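You operate a simulated robot arm through the tools that you are given. There is no shell and no other tool.

You run a simulated robot arm. Do the job below in one go: nothing can be reset, and whatever is moved stays where it is left.

TASK
Plug the sink, run water up to the blue line and lay the green sieve in to soak.
Fine: the tap ends off and the water stays in.

The check looks at the end state, three seconds after you hand in, the way a careful person would. Anything else that was tipped, shoved, dropped, spilled or broken makes it a failure.

THE ROBOT
A 6-joint arm with a two-finger gripper, fixed in place. Base frame: the origin is at the foot of the arm, x ahead of it, y to its left, z up; the work surface is at about z = 650. Lengths are in mm, angles in rad, forces in N, time in s.
Its first joint turns from -2.897 to 2.897 rad. Payload 3.43 kg.
Tool frame: the origin (TCP) lies between the finger pads and is the grasp point; the fingertips stand 20 mm ahead of it; z points along the fingers, y is the line along which they close. Largest opening 190 mm; the body of the gripper starts 248 mm behind the TCP.
Orientation is that of the tool frame in the base frame, as a unit quaternion [x, y, z, w]. With the fingers straight down and closing along the base's y, the tool's x points along the base's -x, its y along +y and its z along -z.

THE INTERFACE
- The arm moves only by the tool arm_command. Its argument "targets" is text: rows parted by semicolons, each of 7 numbers parted by spaces: the shift along the base's x, y, z in units of 30 mm (1.0 is 30 mm), then the turn, a rotation vector about the base's x, y, z in units of 6 degrees (1.0 is 6 degrees), then the opening, from 0 (shut) to 1 (fully open). In form: tx ty tz wx wy wz fingers; .... A call has 1 to 20 rows; each row shifts and turns the commanded pose from where the row before left it. A call with a number of a shift or a turn outside -1 to 1 is refused whole. A row lasts 0.2 s, in which the tool goes at most 50 mm and 0.15 rad; a call with a longer step from one row to the next is refused whole, and so is a gripper value outside its range. A pose out of reach is approached as far as the arm can. The call stops where the force on the tool passes 90 N (or 10 N more than at its start, if that is more) or the arm is blocked; 0.2 s more then pass. The fingers move at their own pace (about 153 mm/s each) and stop on an object; they squeeze with about 38 N. The grip force told is the motor's: it shows also when the fingers shut on nothing. Time passes only in rows, and 0.2 s behind the last, so rows that do not move let the fingers close. It gives the time, the measured TCP pose, the force on the tool (base axes), the opening and the grip force at its end, in the units of the frame above (readings bear some noise), with the torque about the TCP (base axes, N m) and any sound that the robot's microphone picked up.
- Cameras (640 x 400 px; columns grow to the right, rows downward): "scene" is fixed at [220.1, -650.9, 1439.3]; the picture's right is [0.43, -0.90, 0.00], its down [-0.85, -0.41, -0.32] and it looks along [0.29, 0.14, -0.95] (base axes); focal length 214 px, centre (320, 200). "wrist" rides on the gripper at [70, -8, -288] in the tool frame; the picture's right is [0.12, 0.99, 0.00], its down [-0.96, 0.12, -0.25] and it looks along [-0.24, 0.03, 0.97] (tool axes); focal length 261 px, centre (320, 200). There is no depth. A picture from a camera that has moved, and an enlarged one, comes with that camera's place and axes in the base frame and with its lens.
- grab_frame(camera): a new picture of that camera. No time passes.
- move_column(by): slides the trunk up (or, below 0, down) by that many mm; the arm rides with it, the base frame stays. It gives what a move gives, with no picture.
- close_up(camera, box): a new picture of the part [left, top, right, bottom] of that camera's present view, enlarged. No time passes.
- finish_job(): hands the job in; it is judged then, once.

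Places have to be worked out from the pictures, the camera data and where the tool is seen. Open the gripper and draw the arm clear of the work before you hand the job in, unless the task says otherwise.

The tools are called after "Request:" by a JSON object that holds its "api" and its "payload". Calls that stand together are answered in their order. arm_command: Moves the arm, as the interface text tells. Its arguments: {"type":"object","properties":{"targets":{"type":"string"}},"required":["targets"]} The other tools are called the same way: move_column (by) slides the trunk up or down; grab_frame (camera) takes a picture; close_up (camera, box) takes an enlarged picture of a part of a camera's view; finish_job () hands the job in.

At the start:

```text
time_s: 0.0
ee_pos: [642.9, -523.8, 1128.9]
ee_rot: [-0.001, 1.0, 0.0, 0.0]
contact_force: [-0.5, 0.1, 0.2]
ft_torque: [0.0, -0.02, 0.02]
width: 190.2
grip_force: 0.1
trunk travel left (down, up): [-200.0, 240.0]
```

scene: 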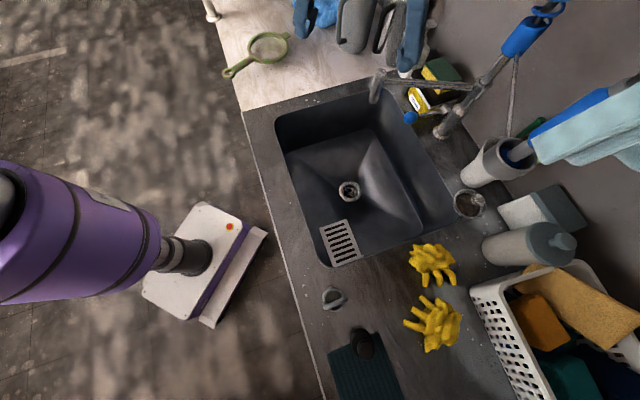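
wrist: 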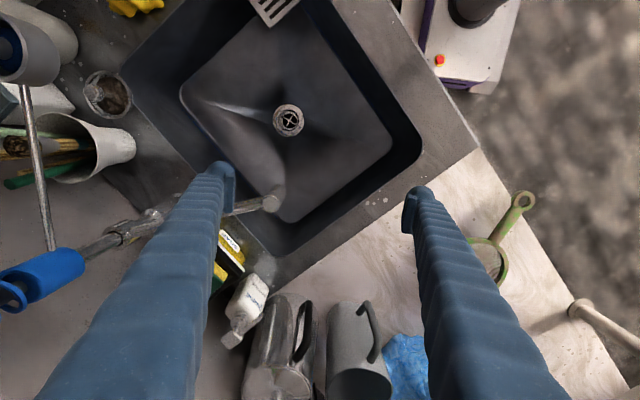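

I start by looking more closely at the scene to find the plug, the tap lever, the blue line and the sieve.

Request:
{"api": "close_up", "payload": {"camera": "scene", "box": [260, 70, 480, 210]}}

Request:
{"api": "close_up", "payload": {"camera": "scene", "box": [260, 190, 480, 330]}}

Request:
{"api": "close_up", "payload": {"camera": "scene", "box": [360, 0, 580, 140]}}

Request:
{"api": "close_up", "payload": {"camera": "scene", "box": [200, 0, 420, 140]}}

Request:
{"api": "close_up", "payload": {"camera": "wrist", "box": [100, 0, 460, 230]}}

```text
2.86 times, centred on (370, 140) of scene
camera zoom: at [220.1, -650.9, 1439.3], right [0.43, -0.9, 0.0], down [-0.85, -0.41, -0.32], along [0.29, 0.14, -0.95], focal length 613 px, centre (177, 371)
```

zoom: 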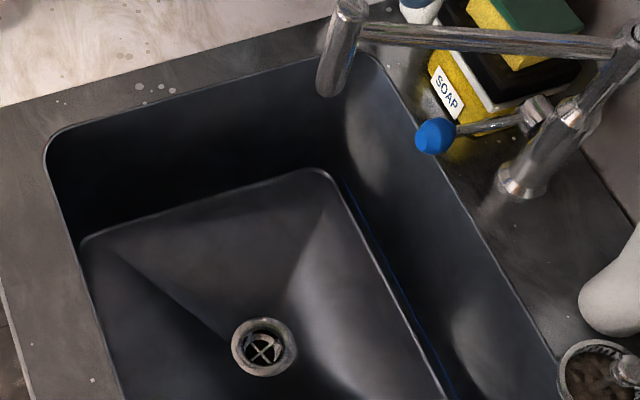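

```text
2.86 times, centred on (370, 260) of scene
camera zoom: at [220.1, -650.9, 1439.3], right [0.43, -0.9, 0.0], down [-0.85, -0.41, -0.32], along [0.29, 0.14, -0.95], focal length 613 px, centre (177, 29)
```

zoom: 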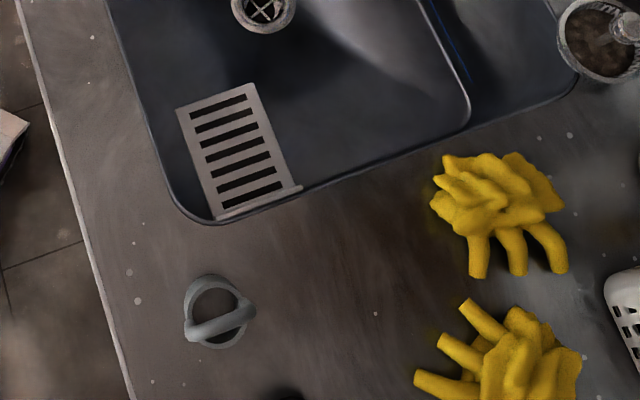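

```text
2.86 times, centred on (470, 70) of scene
camera zoom: at [220.1, -650.9, 1439.3], right [0.43, -0.9, 0.0], down [-0.85, -0.41, -0.32], along [0.29, 0.14, -0.95], focal length 613 px, centre (-109, 571)
```

zoom: 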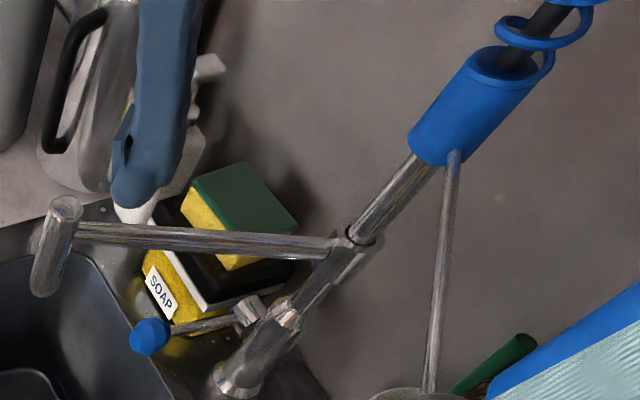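

```text
2.86 times, centred on (310, 70) of scene
camera zoom: at [220.1, -650.9, 1439.3], right [0.43, -0.9, 0.0], down [-0.85, -0.41, -0.32], along [0.29, 0.14, -0.95], focal length 613 px, centre (349, 571)
```

zoom: 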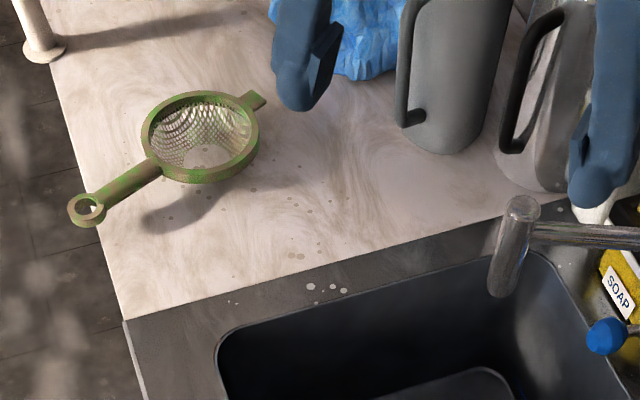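

```text
1.74 times, centred on (280, 115) of wrist
camera zoom: at [572.6, -532.9, 1416.4], right [-0.12, 0.99, 0.0], down [0.96, 0.12, 0.25], along [0.24, 0.03, -0.97], focal length 453 px, centre (390, 348)
```

zoom: 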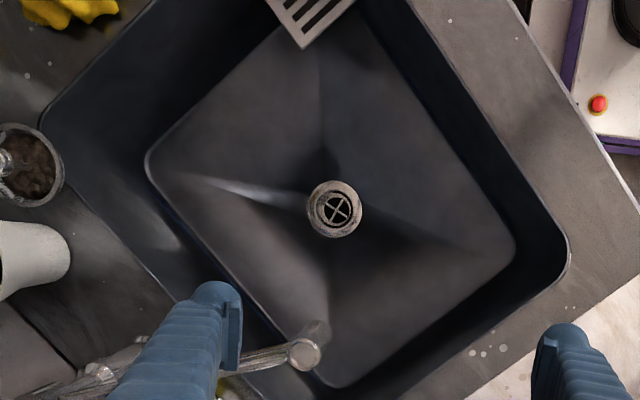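

The sink is turned about 45° in the base frame. Its counter comes out near z≈863 and its drain near (543, -626, 650). I swing the arm, staying high, to look straight down at the gray ringed thing near (180, -708), which may be the plug.

Request:
{"api": "arm_command", "payload": {"targets": "-0.998 -0.246 0 0 0 -0.789 1;-0.998 -0.246 0 0 0 -0.789 1;-0.998 -0.246 0 0 0 -0.789 1;-0.998 -0.246 0 0 0 -0.789 1;-0.998 -0.246 0 0 0 -0.789 1;-0.998 -0.246 0 0 0 -0.789 1;-0.998 -0.246 0 0 0 -0.789 1;-0.998 -0.246 0 0 0 -0.789 1;-0.998 -0.246 0 0 0 -0.789 1;-0.998 -0.246 0 0 0 -0.789 1;-0.998 -0.246 0 0 0 -0.789 1;-0.998 -0.246 0 0 0 -0.789 1;-0.998 -0.246 0 0 0 -0.789 1;-0.998 -0.246 0 0 0 -0.789 1;-0.998 -0.246 0 0 0 -0.789 1;-0.998 -0.246 0 0 0 -0.789 1;0 0 0 0 0 0 1"}}

Request:
{"api": "grab_frame", "payload": {"camera": "wrist"}}

Request:
{"api": "grab_frame", "payload": {"camera": "scene"}}

```text
time_s: 3.6
ee_pos: [165.2, -643.1, 1129.6]
ee_rot: [0.614, 0.789, 0.0, 0.0]
contact_force: [-0.4, -0.8, -0.1]
ft_torque: [0.04, 0.01, -0.01]
width: 190.0
grip_force: 0.1
trunk travel left (down, up): [-200.0, 240.0]
```

```text
taken
camera wrist: at [138.9, -575.9, 1417.5], right [0.93, 0.36, 0.0], down [0.35, -0.9, 0.25], along [0.09, -0.23, -0.97], focal length 261 px, centre (320, 200)
```

wrist: 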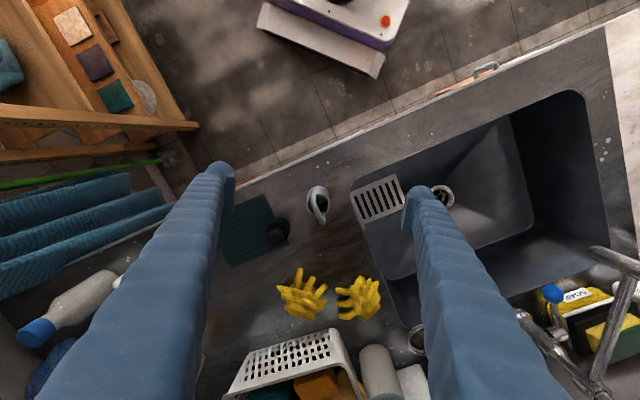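

```text
taken
```

scene: 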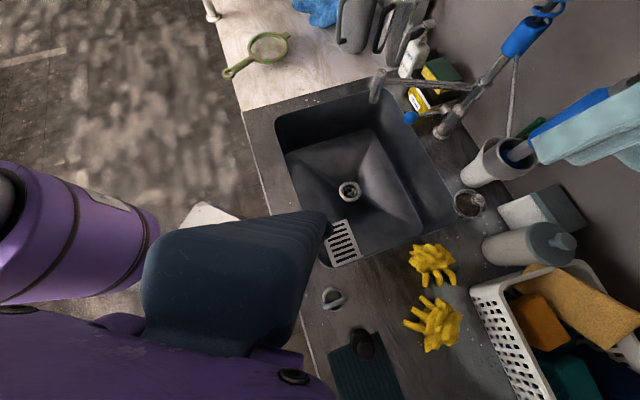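

The ringed object sits at wrist pixel (318, 203), with a black knobbed object on the green mat beside it. I zoom in on these.

Request:
{"api": "close_up", "payload": {"camera": "wrist", "box": [215, 160, 415, 285]}}

Request:
{"api": "close_up", "payload": {"camera": "wrist", "box": [500, 200, 640, 290]}}

Request:
{"api": "close_up", "payload": {"camera": "wrist", "box": [380, 80, 640, 240]}}

Request:
{"api": "close_up", "payload": {"camera": "scene", "box": [380, 30, 500, 110]}}

Request:
{"api": "close_up", "payload": {"camera": "scene", "box": [310, 270, 400, 390]}}

Request:
{"api": "close_up", "payload": {"camera": "scene", "box": [420, 160, 520, 230]}}

```text
3.20 times, centred on (315, 222) of wrist
camera zoom: at [138.9, -575.9, 1417.5], right [0.93, 0.36, 0.0], down [0.35, -0.9, 0.25], along [0.09, -0.23, -0.97], focal length 834 px, centre (336, 128)
```

zoom: 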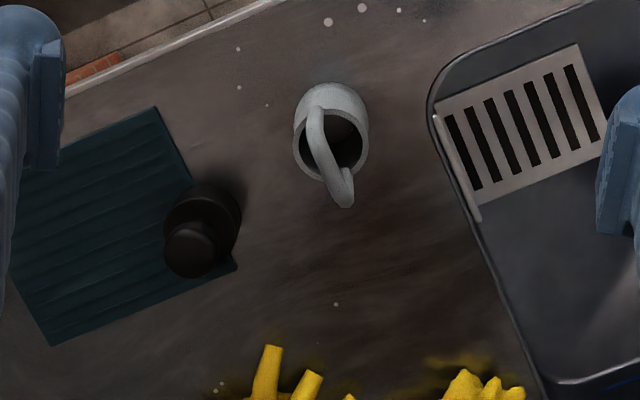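

```text
4.44 times, centred on (570, 245) of wrist
camera zoom: at [138.9, -575.9, 1417.5], right [0.93, 0.36, 0.0], down [0.35, -0.9, 0.25], along [0.09, -0.23, -0.97], focal length 1158 px, centre (-791, 0)
```

zoom: 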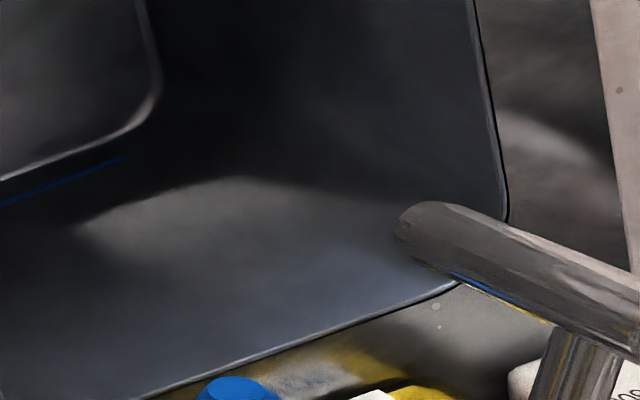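

```text
2.46 times, centred on (510, 160) of wrist
camera zoom: at [138.9, -575.9, 1417.5], right [0.93, 0.36, 0.0], down [0.35, -0.9, 0.25], along [0.09, -0.23, -0.97], focal length 642 px, centre (-148, 298)
```

zoom: 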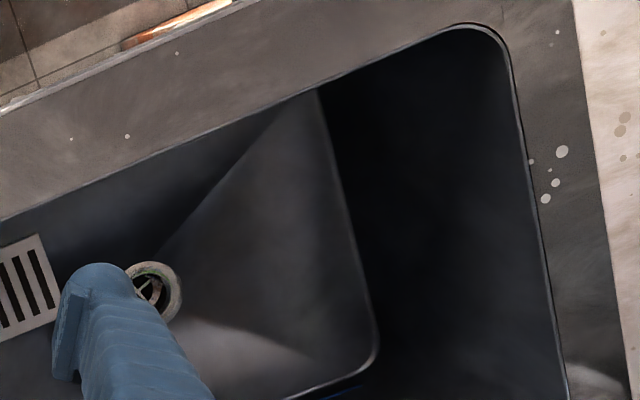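

```text
5.00 times, centred on (440, 70) of scene
camera zoom: at [220.1, -650.9, 1439.3], right [0.43, -0.9, 0.0], down [-0.85, -0.41, -0.32], along [0.29, 0.14, -0.95], focal length 1072 px, centre (-280, 850)
```

zoom: 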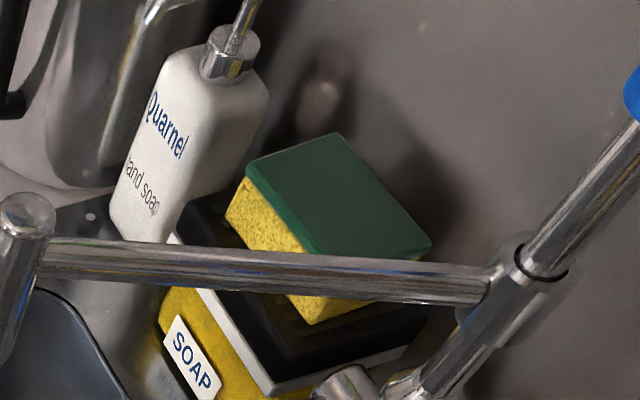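

```text
3.33 times, centred on (355, 330) of scene
camera zoom: at [220.1, -650.9, 1439.3], right [0.43, -0.9, 0.0], down [-0.85, -0.41, -0.32], along [0.29, 0.14, -0.95], focal length 715 px, centre (203, -233)
```

zoom: 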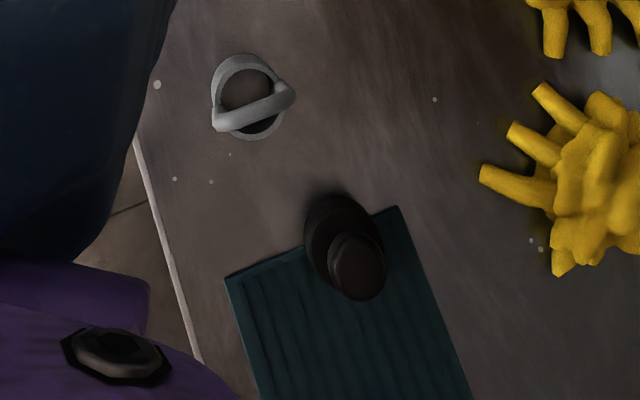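

```text
5.71 times, centred on (470, 195) of scene
camera zoom: at [220.1, -650.9, 1439.3], right [0.43, -0.9, 0.0], down [-0.85, -0.41, -0.32], along [0.29, 0.14, -0.95], focal length 1226 px, centre (-537, 229)
```

zoom: 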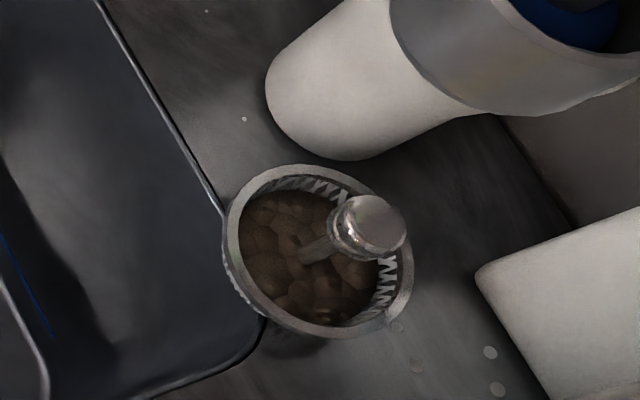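

Two plug candidates: a gray cup-like ring with a bail handle at about (184, -705), and a black knobbed stopper on the mat near (125, -812). I lower the camera over them to compare their shapes and sizes.

Request:
{"api": "arm_command", "payload": {"targets": "-0.12 -0.54 -0.86 0 0 0 1;-0.12 -0.54 -0.86 0 0 0 1;-0.12 -0.54 -0.86 0 0 0 1;-0.12 -0.54 -0.86 0 0 0 1;-0.12 -0.54 -0.86 0 0 0 1;0 0 0 0 0 0 1"}}

Request:
{"api": "close_up", "payload": {"camera": "wrist", "box": [200, 80, 440, 230]}}

Request:
{"api": "grab_frame", "payload": {"camera": "wrist"}}

```text
time_s: 5.0
ee_pos: [145.2, -723.6, 1000.2]
ee_rot: [0.614, 0.79, -0.001, 0.0]
contact_force: [0.5, -0.2, -0.9]
ft_torque: [0.11, 0.01, -0.01]
width: 189.7
grip_force: 0.2
trunk travel left (down, up): [-200.0, 240.0]
```

```text
2.67 times, centred on (320, 155) of wrist
camera zoom: at [119.3, -658.0, 1288.1], right [0.93, 0.36, 0.0], down [0.35, -0.9, 0.25], along [0.09, -0.23, -0.97], focal length 695 px, centre (320, 320)
```

zoom: 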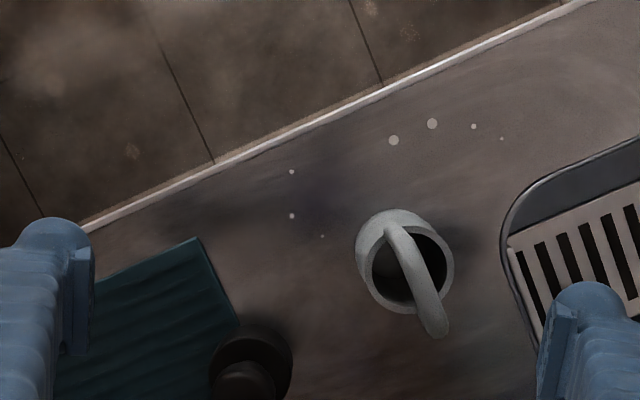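

```text
taken
camera wrist: at [119.3, -658.0, 1288.1], right [0.93, 0.36, 0.0], down [0.35, -0.9, 0.25], along [0.09, -0.23, -0.97], focal length 261 px, centre (320, 200)
```

wrist: 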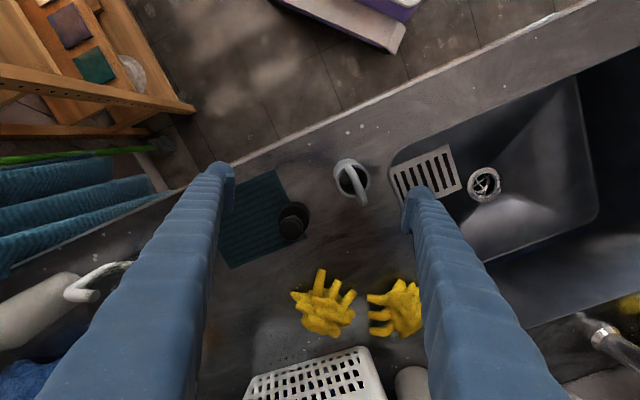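

Seen from above, both objects are still ambiguous. I back the tool off and tilt it outward to view them from the side.

Request:
{"api": "arm_command", "payload": {"targets": "-0.138 0.696 0 -0.92 -0.234 0 1;-0.138 0.696 0 -0.92 -0.234 0 1;-0.138 0.696 0 -0.92 -0.234 0 1;-0.138 0.696 0 -0.92 -0.234 0 1;-0.138 0.696 0 -0.92 -0.234 0 1;-0.138 0.696 0 -0.92 -0.234 0 1;-0.138 0.696 0 -0.92 -0.234 0 1;0 0 0 0 0 0 1"}}

Request:
{"api": "grab_frame", "payload": {"camera": "wrist"}}

Request:
{"api": "close_up", "payload": {"camera": "wrist", "box": [220, 120, 420, 245]}}

```text
time_s: 6.8
ee_pos: [158.9, -605.1, 996.9]
ee_rot: [0.585, 0.776, -0.109, 0.21]
contact_force: [-1.1, -0.1, 0.3]
ft_torque: [0.07, -0.01, -0.07]
width: 189.8
grip_force: 0.1
out of reach, approached as far as the arm can: row 5, 6, 7
trunk travel left (down, up): [-200.0, 240.0]
```

```text
taken
camera wrist: at [77.0, -428.6, 1220.6], right [0.92, 0.39, 0.02], down [0.28, -0.69, 0.66], along [0.28, -0.6, -0.75], focal length 261 px, centre (320, 200)
```

wrist: 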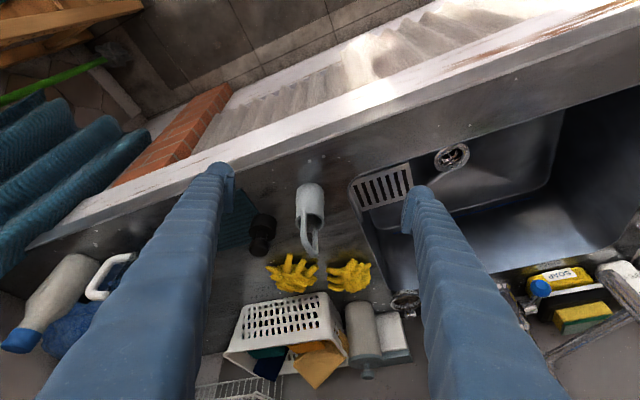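

```text
3.20 times, centred on (320, 182) of wrist
camera zoom: at [77.0, -428.6, 1220.6], right [0.92, 0.39, 0.02], down [0.28, -0.69, 0.66], along [0.28, -0.6, -0.75], focal length 834 px, centre (320, 256)
```

zoom: 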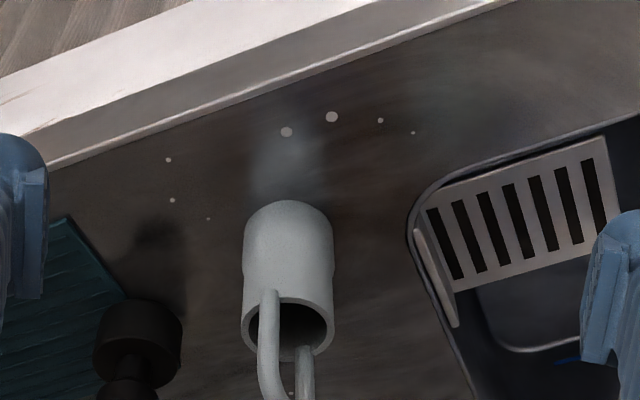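

The gray thing is a small open pail with a bail handle. The black one is a solid body with a neck and a knob, so it looks like the stopper. I undo the tilt and centre the camera above it to see its size.

Request:
{"api": "arm_command", "payload": {"targets": "0 -0.5 0.3 0.8 0.2 0 1;0 -0.5 0.3 0.8 0.2 0 1;0 0 0 0 0 0 1"}}

```text
time_s: 7.6
ee_pos: [174.0, -622.0, 1007.8]
ee_rot: [0.59, 0.781, -0.069, 0.191]
contact_force: [-0.1, -0.1, -0.2]
ft_torque: [0.03, 0.01, 0.01]
width: 190.0
grip_force: 0.0
out of reach, approached as far as the arm can: row 1, 2
trunk travel left (down, up): [-200.0, 240.0]
```

The commanded pose is kept even when it is out of reach, so I undo exactly the remaining tilt and go above the black stopper at z=980.

Request:
{"api": "arm_command", "payload": {"targets": "0 -0.98 0 0.968 0.246 0 1;0 -0.98 0 0.968 0.246 0 1;0 -0.98 0 0.968 0.246 0 1;0 -0.98 0 0.968 0.246 0 1;0 -0.98 0 0.968 0.246 0 1;0 -0.98 -0.6 0 0 0 1;0 0 -0.66 0 0 0 1;0 0 0 0 0 0 1"}}

Request:
{"api": "grab_frame", "payload": {"camera": "wrist"}}

Request:
{"api": "close_up", "payload": {"camera": "wrist", "box": [220, 120, 420, 245]}}

```text
time_s: 9.4
ee_pos: [173.3, -797.9, 968.8]
ee_rot: [0.614, 0.783, 0.096, -0.035]
contact_force: [-0.5, 0.3, 0.7]
ft_torque: [-0.01, 0.04, 0.01]
width: 189.8
grip_force: 0.1
trunk travel left (down, up): [-200.0, 240.0]
```

```text
taken
camera wrist: at [129.4, -788.3, 1261.6], right [0.93, 0.34, 0.13], down [0.33, -0.94, 0.09], along [0.15, -0.04, -0.99], focal length 261 px, centre (320, 200)
```

wrist: 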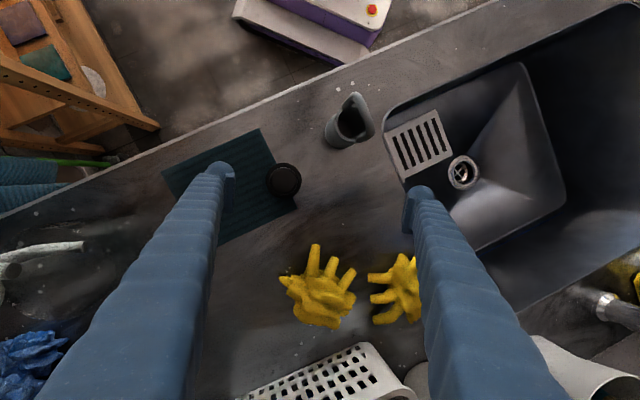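

```text
3.20 times, centred on (320, 182) of wrist
camera zoom: at [129.4, -788.3, 1261.6], right [0.93, 0.34, 0.13], down [0.33, -0.94, 0.09], along [0.15, -0.04, -0.99], focal length 834 px, centre (320, 256)
```

zoom: 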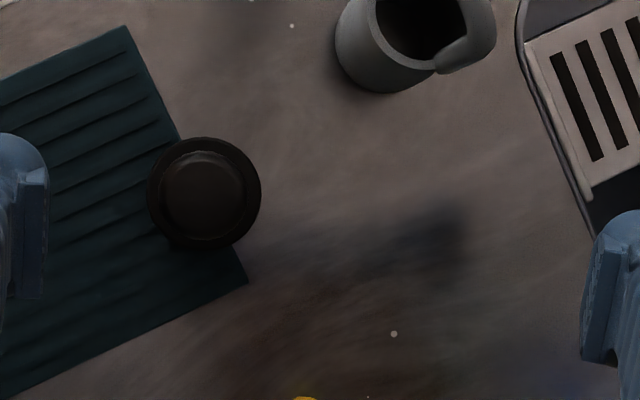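

The black object is a solid stopper: its body is about 51 mm wide with a knob of about 32 mm, centred near (127.5, -794). I compare that with the drain opening in the same view.

Request:
{"api": "close_up", "payload": {"camera": "wrist", "box": [422, 147, 502, 197]}}

Request:
{"api": "close_up", "payload": {"camera": "scene", "box": [309, 167, 389, 217]}}

Request:
{"api": "close_up", "payload": {"camera": "wrist", "box": [243, 155, 323, 205]}}

```text
8.00 times, centred on (462, 172) of wrist
camera zoom: at [129.4, -788.3, 1261.6], right [0.93, 0.34, 0.13], down [0.33, -0.94, 0.09], along [0.15, -0.04, -0.99], focal length 2085 px, centre (-816, 424)
```

zoom: 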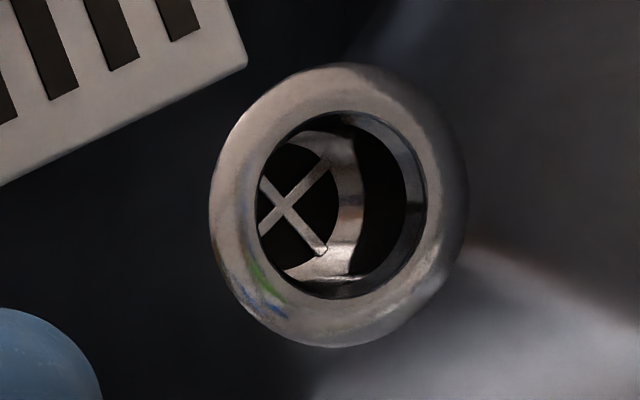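

```text
8.00 times, centred on (349, 192) of scene
camera zoom: at [220.1, -650.9, 1439.3], right [0.43, -0.9, 0.0], down [-0.85, -0.41, -0.32], along [0.29, 0.14, -0.95], focal length 1716 px, centre (88, 264)
```

zoom: 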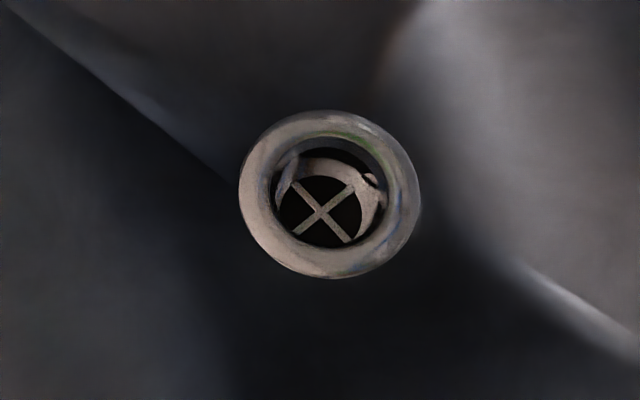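

```text
8.00 times, centred on (283, 180) of wrist
camera zoom: at [129.4, -788.3, 1261.6], right [0.93, 0.34, 0.13], down [0.33, -0.94, 0.09], along [0.15, -0.04, -0.99], focal length 2085 px, centre (616, 360)
```

zoom: 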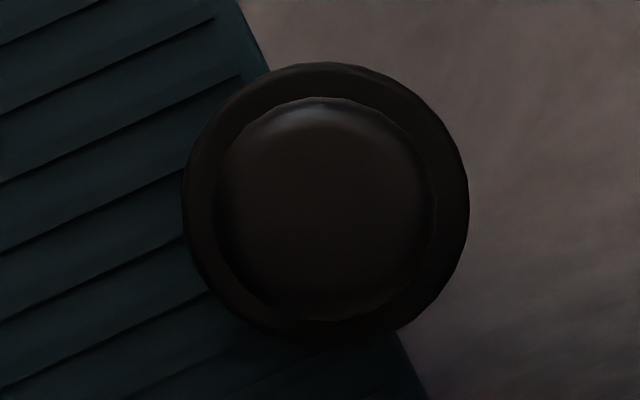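

The drain opening measures about 55 mm inside, with a stepped seat and an outer ring of about 89 mm, so the 51 mm black stopper belongs in it. I straighten the tool and centre it over the stopper at z≈1000 to measure its position and height.

Request:
{"api": "arm_command", "payload": {"targets": "-0.76 0.067 0.5 -0.928 0.303 0 1;-0.76 0.067 0.5 -0.928 0.303 0 1;0 0 0 0 0 0 1"}}

Request:
{"api": "grab_frame", "payload": {"camera": "wrist"}}

Request:
{"api": "close_up", "payload": {"camera": "wrist", "box": [280, 140, 360, 190]}}

Request:
{"api": "close_up", "payload": {"camera": "scene", "box": [320, 315, 400, 365]}}

```text
time_s: 10.2
ee_pos: [129.2, -794.3, 1000.7]
ee_rot: [0.617, 0.787, 0.001, 0.001]
contact_force: [0.1, 0.7, -0.6]
ft_torque: [-0.13, 0.01, 0.01]
width: 189.9
grip_force: 0.0
trunk travel left (down, up): [-200.0, 240.0]
```

```text
taken
camera wrist: at [102.7, -727.9, 1288.4], right [0.94, 0.35, 0.0], down [0.34, -0.91, 0.25], along [0.09, -0.23, -0.97], focal length 261 px, centre (320, 200)
```

wrist: 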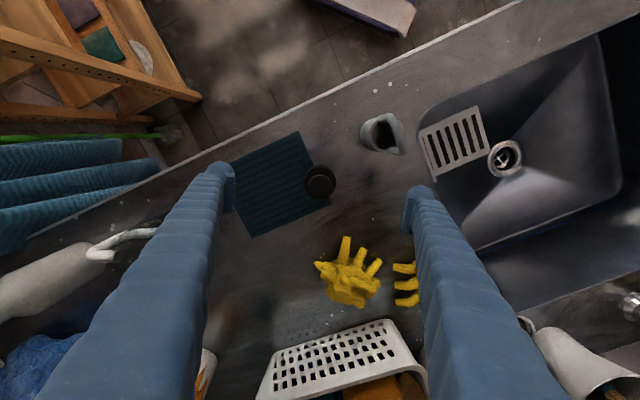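

```text
8.00 times, centred on (320, 165) of wrist
camera zoom: at [102.7, -727.9, 1288.4], right [0.94, 0.35, 0.0], down [0.34, -0.91, 0.25], along [0.09, -0.23, -0.97], focal length 2085 px, centre (320, 480)
```

zoom: 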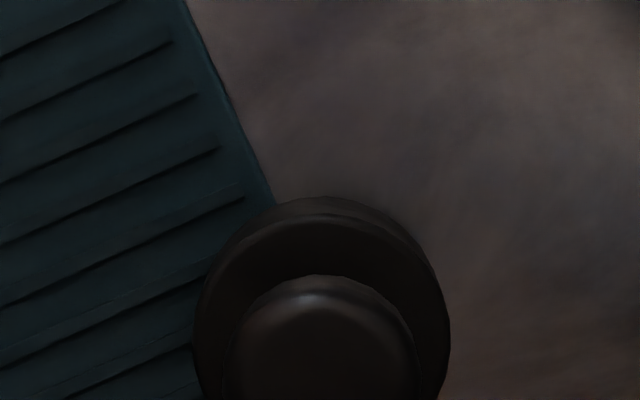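

```text
8.00 times, centred on (360, 340) of scene
camera zoom: at [220.1, -650.9, 1439.3], right [0.43, -0.9, 0.0], down [-0.85, -0.41, -0.32], along [0.29, 0.14, -0.95], focal length 1716 px, centre (0, -920)
```

zoom: 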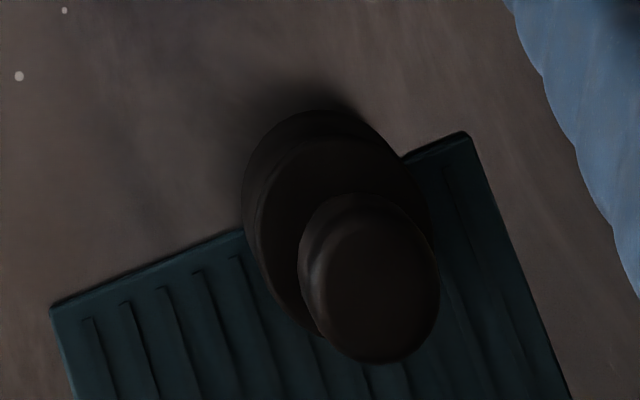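

I get a full close-up of the stopper from this vertical pose, to triangulate it with the scene view.

Request:
{"api": "close_up", "payload": {"camera": "wrist", "box": [280, 157, 360, 207]}}

Request:
{"api": "close_up", "payload": {"camera": "wrist", "box": [465, 130, 545, 180]}}

```text
8.00 times, centred on (320, 182) of wrist
camera zoom: at [102.7, -727.9, 1288.4], right [0.94, 0.35, 0.0], down [0.34, -0.91, 0.25], along [0.09, -0.23, -0.97], focal length 2085 px, centre (320, 344)
```

zoom: 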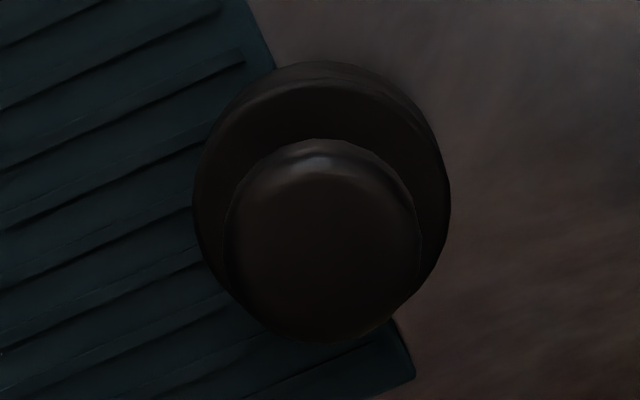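

```text
8.00 times, centred on (505, 155) of wrist
camera zoom: at [102.7, -727.9, 1288.4], right [0.94, 0.35, 0.0], down [0.34, -0.91, 0.25], along [0.09, -0.23, -0.97], focal length 2085 px, centre (-1160, 560)
```

zoom: 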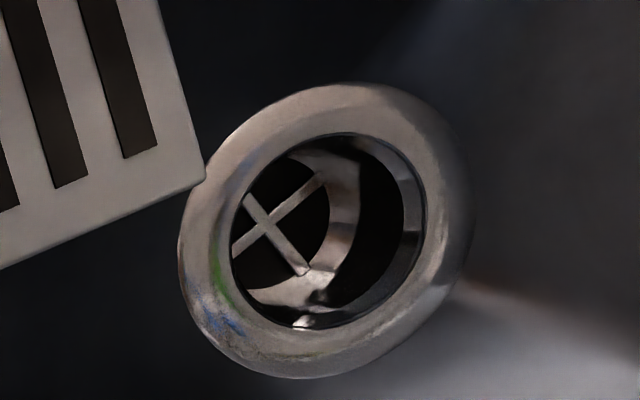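

Triangulation puts the stopper at about (127.6, -793.8), with its body top near z≈899 and a 34 mm knob reaching about 938. I part-close the fingers and descend around the knob until the tips stay just above the body.

Request:
{"api": "arm_command", "payload": {"targets": "-0.053 0.017 0 0 0 0 0.42;0 0 0 0 0 0 0.42;0 0 -0.9 0 0 0 0.42;0 0 -0.9 0 0 0 0.42;0 0 -0.6 0 0 0 0.42;0 0 0 0 0 0 0.42"}}

Request:
{"api": "close_up", "payload": {"camera": "wrist", "box": [240, 120, 400, 220]}}

Request:
{"api": "close_up", "payload": {"camera": "scene", "box": [300, 290, 420, 365]}}

```text
time_s: 11.6
ee_pos: [128.3, -795.0, 928.9]
ee_rot: [0.617, 0.787, 0.001, 0.001]
contact_force: [0.2, 0.5, 0.6]
ft_torque: [-0.01, 0.02, -0.01]
width: 80.0
grip_force: 0.1
trunk travel left (down, up): [-200.0, 240.0]
```

```text
4.00 times, centred on (320, 170) of wrist
camera zoom: at [102.2, -727.9, 1216.6], right [0.94, 0.35, 0.0], down [0.34, -0.91, 0.25], along [0.09, -0.23, -0.97], focal length 1043 px, centre (320, 320)
```

zoom: 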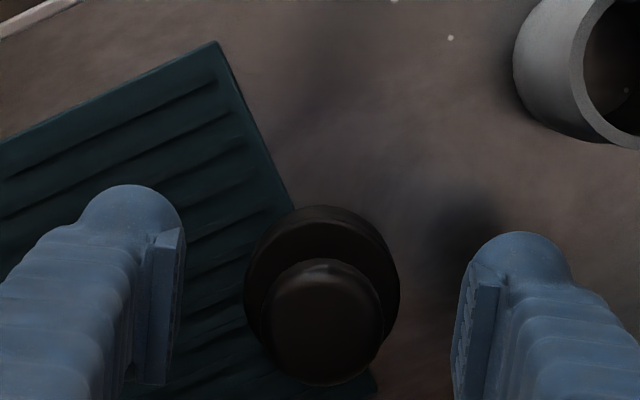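

```text
5.33 times, centred on (360, 328) of scene
camera zoom: at [220.1, -650.9, 1439.3], right [0.43, -0.9, 0.0], down [-0.85, -0.41, -0.32], along [0.29, 0.14, -0.95], focal length 1144 px, centre (107, -480)
```

zoom: 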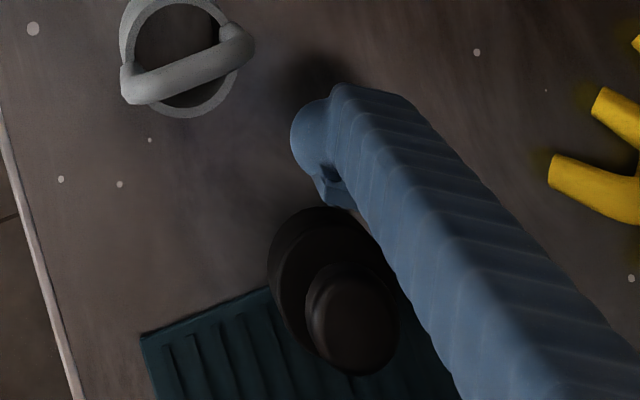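

The knob sits midway between the pads at TCP height, with the tips just above the body. I close on it and then lift a little to check the hold.

Request:
{"api": "arm_command", "payload": {"targets": "0 0 -0.1 0 0 0 0.42;0 0 0 0 0 0 0;0 0 0 0 0 0 0;0 0 0 0 0 0 0;0 0 0 0 0 0 0"}}

Request:
{"api": "close_up", "payload": {"camera": "wrist", "box": [240, 120, 400, 220]}}

```text
time_s: 12.8
ee_pos: [128.1, -793.7, 927.1]
ee_rot: [0.617, 0.787, 0.0, 0.002]
contact_force: [1.5, -0.5, 20.6]
ft_torque: [-0.05, 0.03, 0.02]
width: 28.8
grip_force: 38.0
trunk travel left (down, up): [-200.0, 240.0]
```

```text
4.00 times, centred on (320, 170) of wrist
camera zoom: at [102.0, -726.5, 1215.1], right [0.94, 0.35, 0.0], down [0.34, -0.91, 0.25], along [0.09, -0.23, -0.97], focal length 1043 px, centre (320, 320)
```

zoom: 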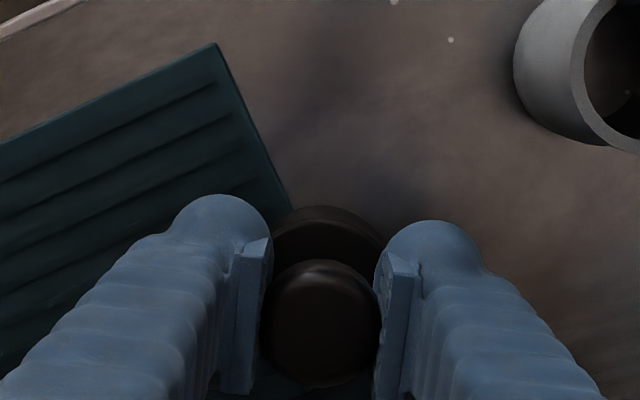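

The grip closed to 28.8 mm with 20 N pushing up on the tool, so the pads may be riding on the knob's upper bevel. I reopen, go 6 mm lower and close again.

Request:
{"api": "arm_command", "payload": {"targets": "0 0 0 0 0 0 0.42;0 0 0 0 0 0 0.42;0 0 -0.2 0 0 0 0.42;0 0 0 0 0 0 0.42"}}

Request:
{"api": "close_up", "payload": {"camera": "wrist", "box": [240, 120, 400, 220]}}

```text
time_s: 13.8
ee_pos: [128.4, -794.0, 918.4]
ee_rot: [0.617, 0.787, 0.0, 0.001]
contact_force: [0.3, -0.4, 0.1]
ft_torque: [0.0, 0.01, 0.0]
width: 80.0
grip_force: 0.0
trunk travel left (down, up): [-200.0, 240.0]
```

```text
4.00 times, centred on (320, 170) of wrist
camera zoom: at [102.1, -727.5, 1206.8], right [0.94, 0.35, 0.0], down [0.34, -0.91, 0.25], along [0.09, -0.23, -0.97], focal length 1043 px, centre (320, 320)
```

zoom: 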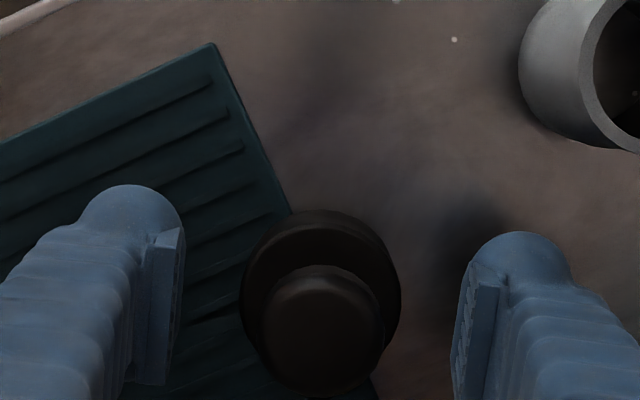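

With the TCP at 918 the tips are near the body top and nothing touches. I close again and read the force.

Request:
{"api": "arm_command", "payload": {"targets": "0 0 0.05 0 0 0 0;0 0 0 0 0 0 0;0 0 0 0 0 0 0;0 0 0 0 0 0 0"}}

Request:
{"api": "close_up", "payload": {"camera": "wrist", "box": [240, 120, 400, 220]}}

```text
time_s: 14.8
ee_pos: [127.7, -794.5, 926.7]
ee_rot: [0.617, 0.787, -0.003, 0.004]
contact_force: [5.6, -6.4, 66.6]
ft_torque: [-0.26, 0.06, 0.02]
width: 29.4
grip_force: 38.1
trunk travel left (down, up): [-200.0, 240.0]
```

```text
4.00 times, centred on (320, 170) of wrist
camera zoom: at [101.8, -725.6, 1213.8], right [0.94, 0.35, 0.0], down [0.34, -0.9, 0.26], along [0.09, -0.24, -0.97], focal length 1043 px, centre (320, 320)
```

zoom: 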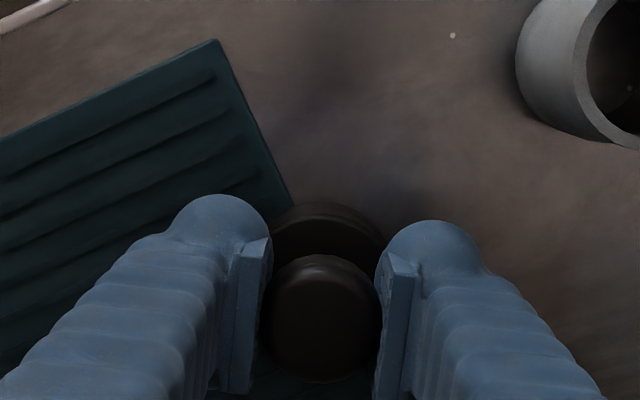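

The closing fingers rode up to TCP z≈926.7, so the tips rest on the body top at about z≈907 and the knob is about 29 mm wide. I reopen, set the TCP at about 930 and close again, free of the body.

Request:
{"api": "arm_command", "payload": {"targets": "0 0 0 0 0 0 0.42;0 0 0 0 0 0 0.42;0 0 0 0 0 0 0.42"}}

```text
time_s: 15.6
ee_pos: [128.0, -792.7, 920.8]
ee_rot: [0.617, 0.787, 0.001, 0.0]
contact_force: [-0.2, 0.8, 0.1]
ft_torque: [-0.1, -0.02, 0.02]
width: 79.8
grip_force: 0.1
trunk travel left (down, up): [-200.0, 240.0]
```

Request:
{"api": "arm_command", "payload": {"targets": "0 -0.03 0.3 0 0 0 0.42;0 0 0 0 0 0 0.42;0 0 0 0 0 0 0;0 0 0 0 0 0 0;0 0 0 0 0 0 0"}}

Request:
{"api": "close_up", "payload": {"camera": "wrist", "box": [240, 120, 400, 220]}}

```text
time_s: 16.8
ee_pos: [128.7, -794.0, 930.4]
ee_rot: [0.617, 0.787, 0.001, 0.001]
contact_force: [1.3, -0.1, 3.9]
ft_torque: [0.01, -0.04, 0.01]
width: 29.2
grip_force: 38.3
trunk travel left (down, up): [-200.0, 240.0]
```

```text
4.00 times, centred on (320, 170) of wrist
camera zoom: at [102.0, -727.7, 1217.8], right [0.94, 0.35, 0.0], down [0.34, -0.91, 0.25], along [0.09, -0.23, -0.97], focal length 1043 px, centre (320, 320)
```

zoom: 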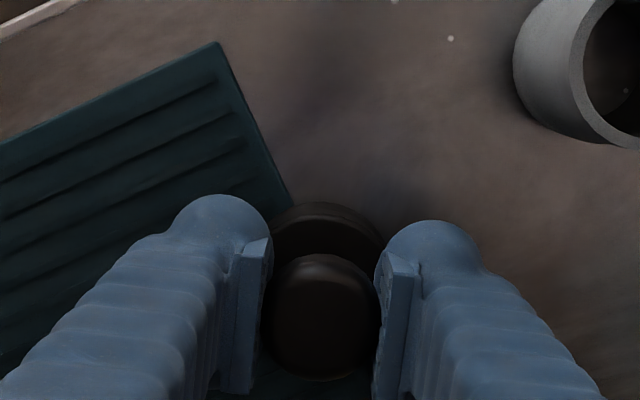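

The knob is held cleanly: 29.2 mm wide with little vertical force. I lift it about 90 mm and check that it comes along upright.

Request:
{"api": "arm_command", "payload": {"targets": "0 0 0.4 0 0 0 0;0 0 0.8 0 0 0 0;0 0 0.9 0 0 0 0;0 0 0.9 0 0 0 0;0 0 0 0 0 0 0"}}

Request:
{"api": "close_up", "payload": {"camera": "wrist", "box": [240, 120, 400, 220]}}

Request:
{"api": "close_up", "payload": {"camera": "scene", "box": [300, 290, 460, 390]}}

```text
time_s: 18.0
ee_pos: [127.9, -794.2, 1020.0]
ee_rot: [0.617, 0.787, 0.002, 0.0]
contact_force: [0.2, 0.0, -1.2]
ft_torque: [-0.05, -0.03, 0.0]
width: 29.0
grip_force: 37.6
trunk travel left (down, up): [-200.0, 240.0]
```

```text
4.00 times, centred on (320, 170) of wrist
camera zoom: at [102.1, -728.2, 1307.5], right [0.94, 0.35, 0.0], down [0.34, -0.91, 0.25], along [0.09, -0.23, -0.97], focal length 1043 px, centre (320, 320)
```

zoom: 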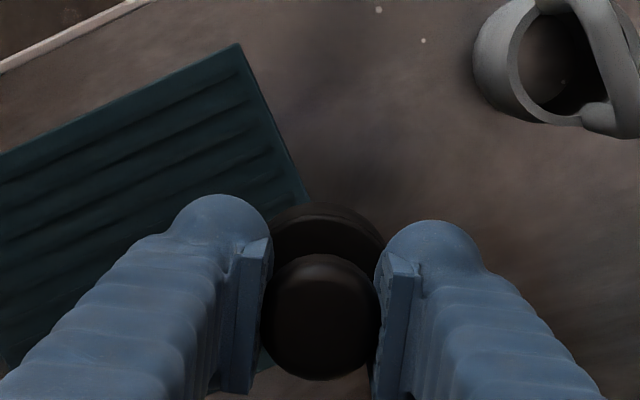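

```text
4.00 times, centred on (380, 340) of scene
camera zoom: at [220.1, -650.9, 1439.3], right [0.43, -0.9, 0.0], down [-0.85, -0.41, -0.32], along [0.29, 0.14, -0.95], focal length 858 px, centre (80, -360)
```

zoom: 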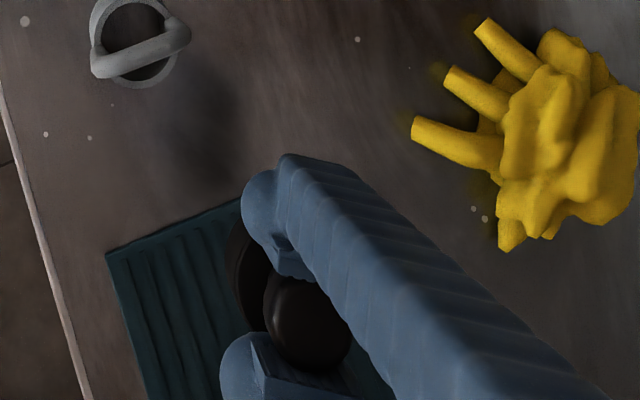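

The stopper is held upright on the tool axis. The spout nozzle computes to about (673, -590) with its lower end at z≈985, so I carry the stopper over the drain at z=1020 and turn the gripper so its long side stays clear of the spout.

Request:
{"api": "arm_command", "payload": {"targets": "0.922 0.373 0 0 0 0.735 0;0.922 0.373 0 0 0 0.735 0;0.922 0.373 0 0 0 0.735 0;0.922 0.373 0 0 0 0.735 0;0.922 0.373 0 0 0 0.735 0;0.922 0.373 0 0 0 0.735 0;0.922 0.373 0 0 0 0.735 0;0.922 0.373 0 0 0 0.735 0;0.922 0.373 0 0 0 0.735 0;0.922 0.373 0 0 0 0.735 0;0.922 0.373 0 0 0 0.735 0;0.922 0.373 0 0 0 0.735 0;0.922 0.373 0 0 0 0.735 0;0.922 0.373 0 0 0 0.735 0;0.922 0.373 0 0 0 0.735 0;0 0 0 0 0 0 0"}}

Request:
{"api": "grab_frame", "payload": {"camera": "wrist"}}

Request:
{"api": "grab_frame", "payload": {"camera": "scene"}}

```text
time_s: 21.4
ee_pos: [543.4, -624.5, 1017.4]
ee_rot: [0.087, 0.996, 0.0, 0.0]
contact_force: [0.6, 0.7, 0.3]
ft_torque: [-0.05, 0.01, -0.01]
width: 29.3
grip_force: 38.4
trunk travel left (down, up): [-200.0, 240.0]
```

```text
taken
camera wrist: at [472.2, -620.2, 1306.1], right [0.06, 1.0, 0.0], down [0.97, -0.05, 0.25], along [0.25, -0.01, -0.97], focal length 261 px, centre (320, 200)
```

wrist: 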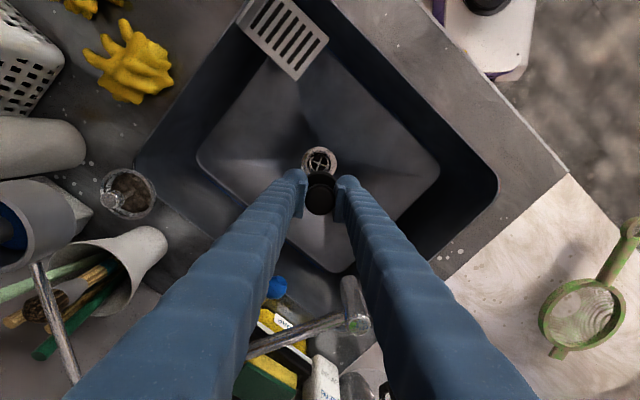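

```text
taken
```

scene: 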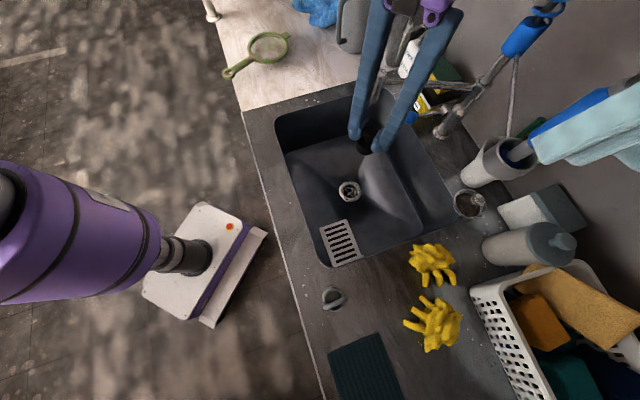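

The drain ring shows just beyond the stopper. I zoom in for an exact offset.

Request:
{"api": "close_up", "payload": {"camera": "wrist", "box": [280, 138, 360, 188]}}

Request:
{"api": "close_up", "payload": {"camera": "wrist", "box": [280, 175, 360, 225]}}

```text
8.00 times, centred on (320, 163) of wrist
camera zoom: at [472.2, -620.2, 1306.1], right [0.06, 1.0, 0.0], down [0.97, -0.05, 0.25], along [0.25, -0.01, -0.97], focal length 2085 px, centre (320, 496)
```

zoom: 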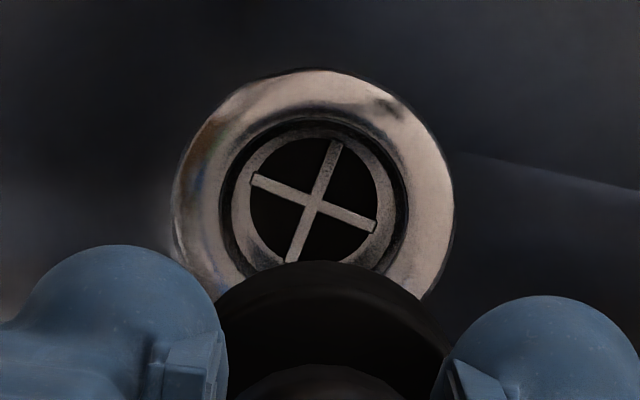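

```text
8.00 times, centred on (320, 200) of wrist
camera zoom: at [472.2, -620.2, 1306.1], right [0.06, 1.0, 0.0], down [0.97, -0.05, 0.25], along [0.25, -0.01, -0.97], focal length 2085 px, centre (320, 200)
```

zoom: 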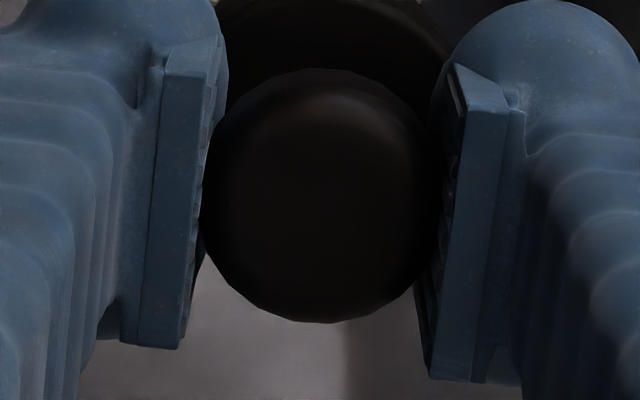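

The drain centre comes out at about (541.9, -626.3) and the stopper axis at about (542.3, -624). I descend in stages and watch the clearance between gripper and spout.

Request:
{"api": "arm_command", "payload": {"targets": "0 -0.08 -1 0 0 0 0;0 0 -1 0 0 0 0;0 0 -1 0 0 0 0;0 0 -1 0 0 0 0;0 0 -1 0 0 0 0;0 0 0 0 0 0 0"}}

Request:
{"api": "grab_frame", "payload": {"camera": "scene"}}

Request:
{"api": "grab_frame", "payload": {"camera": "wrist"}}

```text
time_s: 22.8
ee_pos: [542.7, -629.5, 869.0]
ee_rot: [0.087, 0.996, 0.002, 0.0]
contact_force: [0.6, -0.3, -0.4]
ft_torque: [0.04, 0.01, 0.01]
width: 29.2
grip_force: 38.1
trunk travel left (down, up): [-200.0, 240.0]
```

```text
taken
```

scene: 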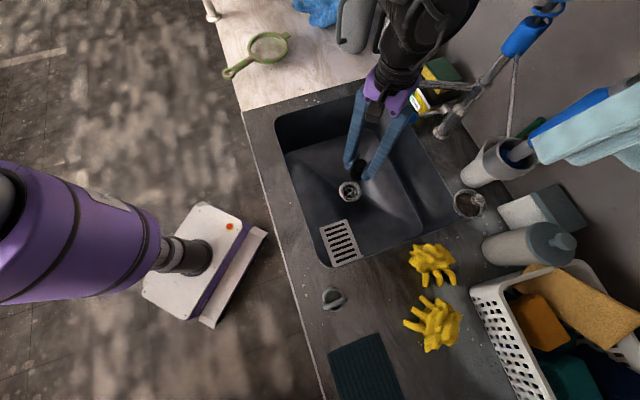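

```text
taken
camera wrist: at [472.3, -625.3, 1157.1], right [0.06, 1.0, 0.0], down [0.97, -0.05, 0.25], along [0.25, -0.01, -0.97], focal length 261 px, centre (320, 200)
```

wrist: 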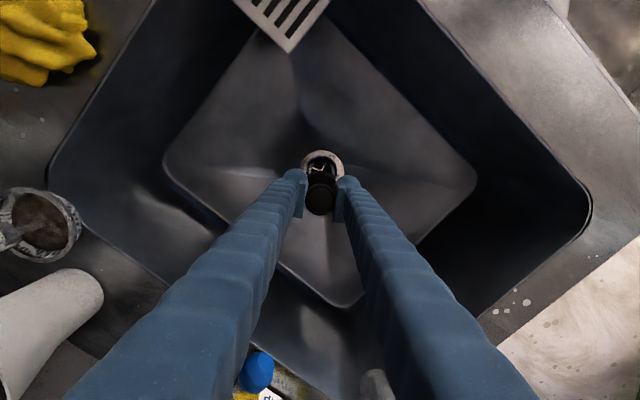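

The wrist housing stays about 70 mm clear of the spout. I descend to about 745, leaving the stopper bottom some 30 mm above the ring, and measure again.

Request:
{"api": "arm_command", "payload": {"targets": "0 0 -1 0 0 0 0;0 0 -1 0 0 0 0;0 0 -1 0 0 0 0;0 0 -1 0 0 0 0;0 0 0 0 0 0 0"}}

Request:
{"api": "close_up", "payload": {"camera": "wrist", "box": [280, 145, 360, 195]}}

Request:
{"api": "close_up", "payload": {"camera": "wrist", "box": [280, 175, 360, 225]}}

Request:
{"api": "close_up", "payload": {"camera": "scene", "box": [300, 140, 400, 215]}}

Request:
{"api": "grab_frame", "payload": {"camera": "scene"}}

```text
time_s: 24.0
ee_pos: [543.0, -628.5, 749.5]
ee_rot: [0.087, 0.996, 0.0, -0.001]
contact_force: [1.0, 0.3, -0.9]
ft_torque: [0.09, -0.03, -0.01]
width: 29.4
grip_force: 38.3
trunk travel left (down, up): [-200.0, 240.0]
```

```text
8.00 times, centred on (320, 170) of wrist
camera zoom: at [471.6, -625.4, 1037.4], right [0.06, 1.0, 0.0], down [0.97, -0.05, 0.25], along [0.25, -0.01, -0.97], focal length 2085 px, centre (320, 440)
```

zoom: 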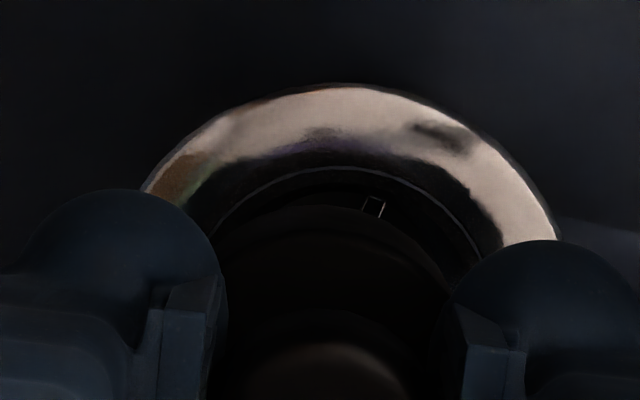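

```text
8.00 times, centred on (320, 200) of wrist
camera zoom: at [471.6, -625.4, 1037.4], right [0.06, 1.0, 0.0], down [0.97, -0.05, 0.25], along [0.25, -0.01, -0.97], focal length 2085 px, centre (320, 200)
```

zoom: 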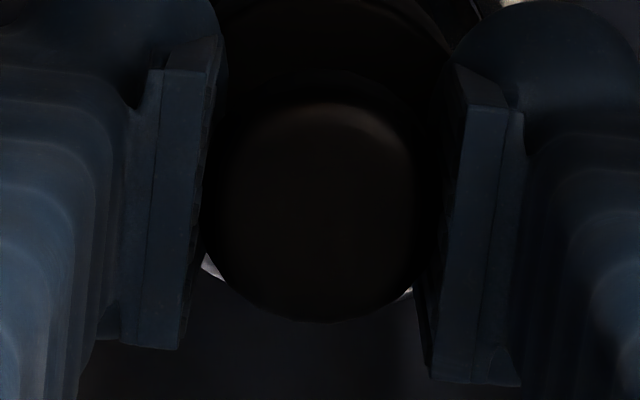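

```text
5.33 times, centred on (350, 178) of scene
camera zoom: at [220.1, -650.9, 1439.3], right [0.43, -0.9, 0.0], down [-0.85, -0.41, -0.32], along [0.29, 0.14, -0.95], focal length 1144 px, centre (160, 320)
```

zoom: 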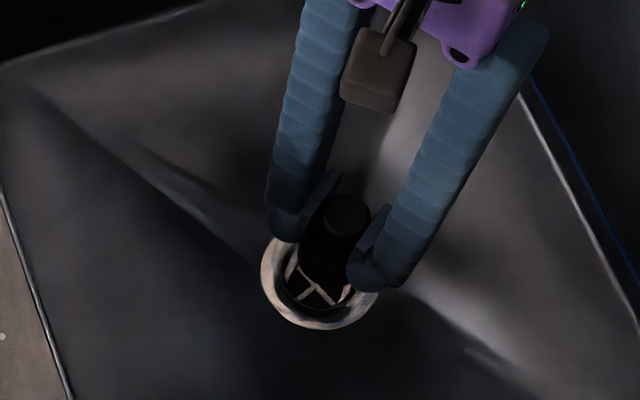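

```text
taken
```

scene: 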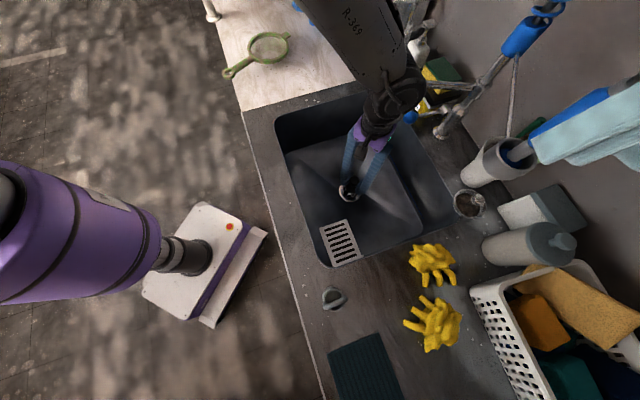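

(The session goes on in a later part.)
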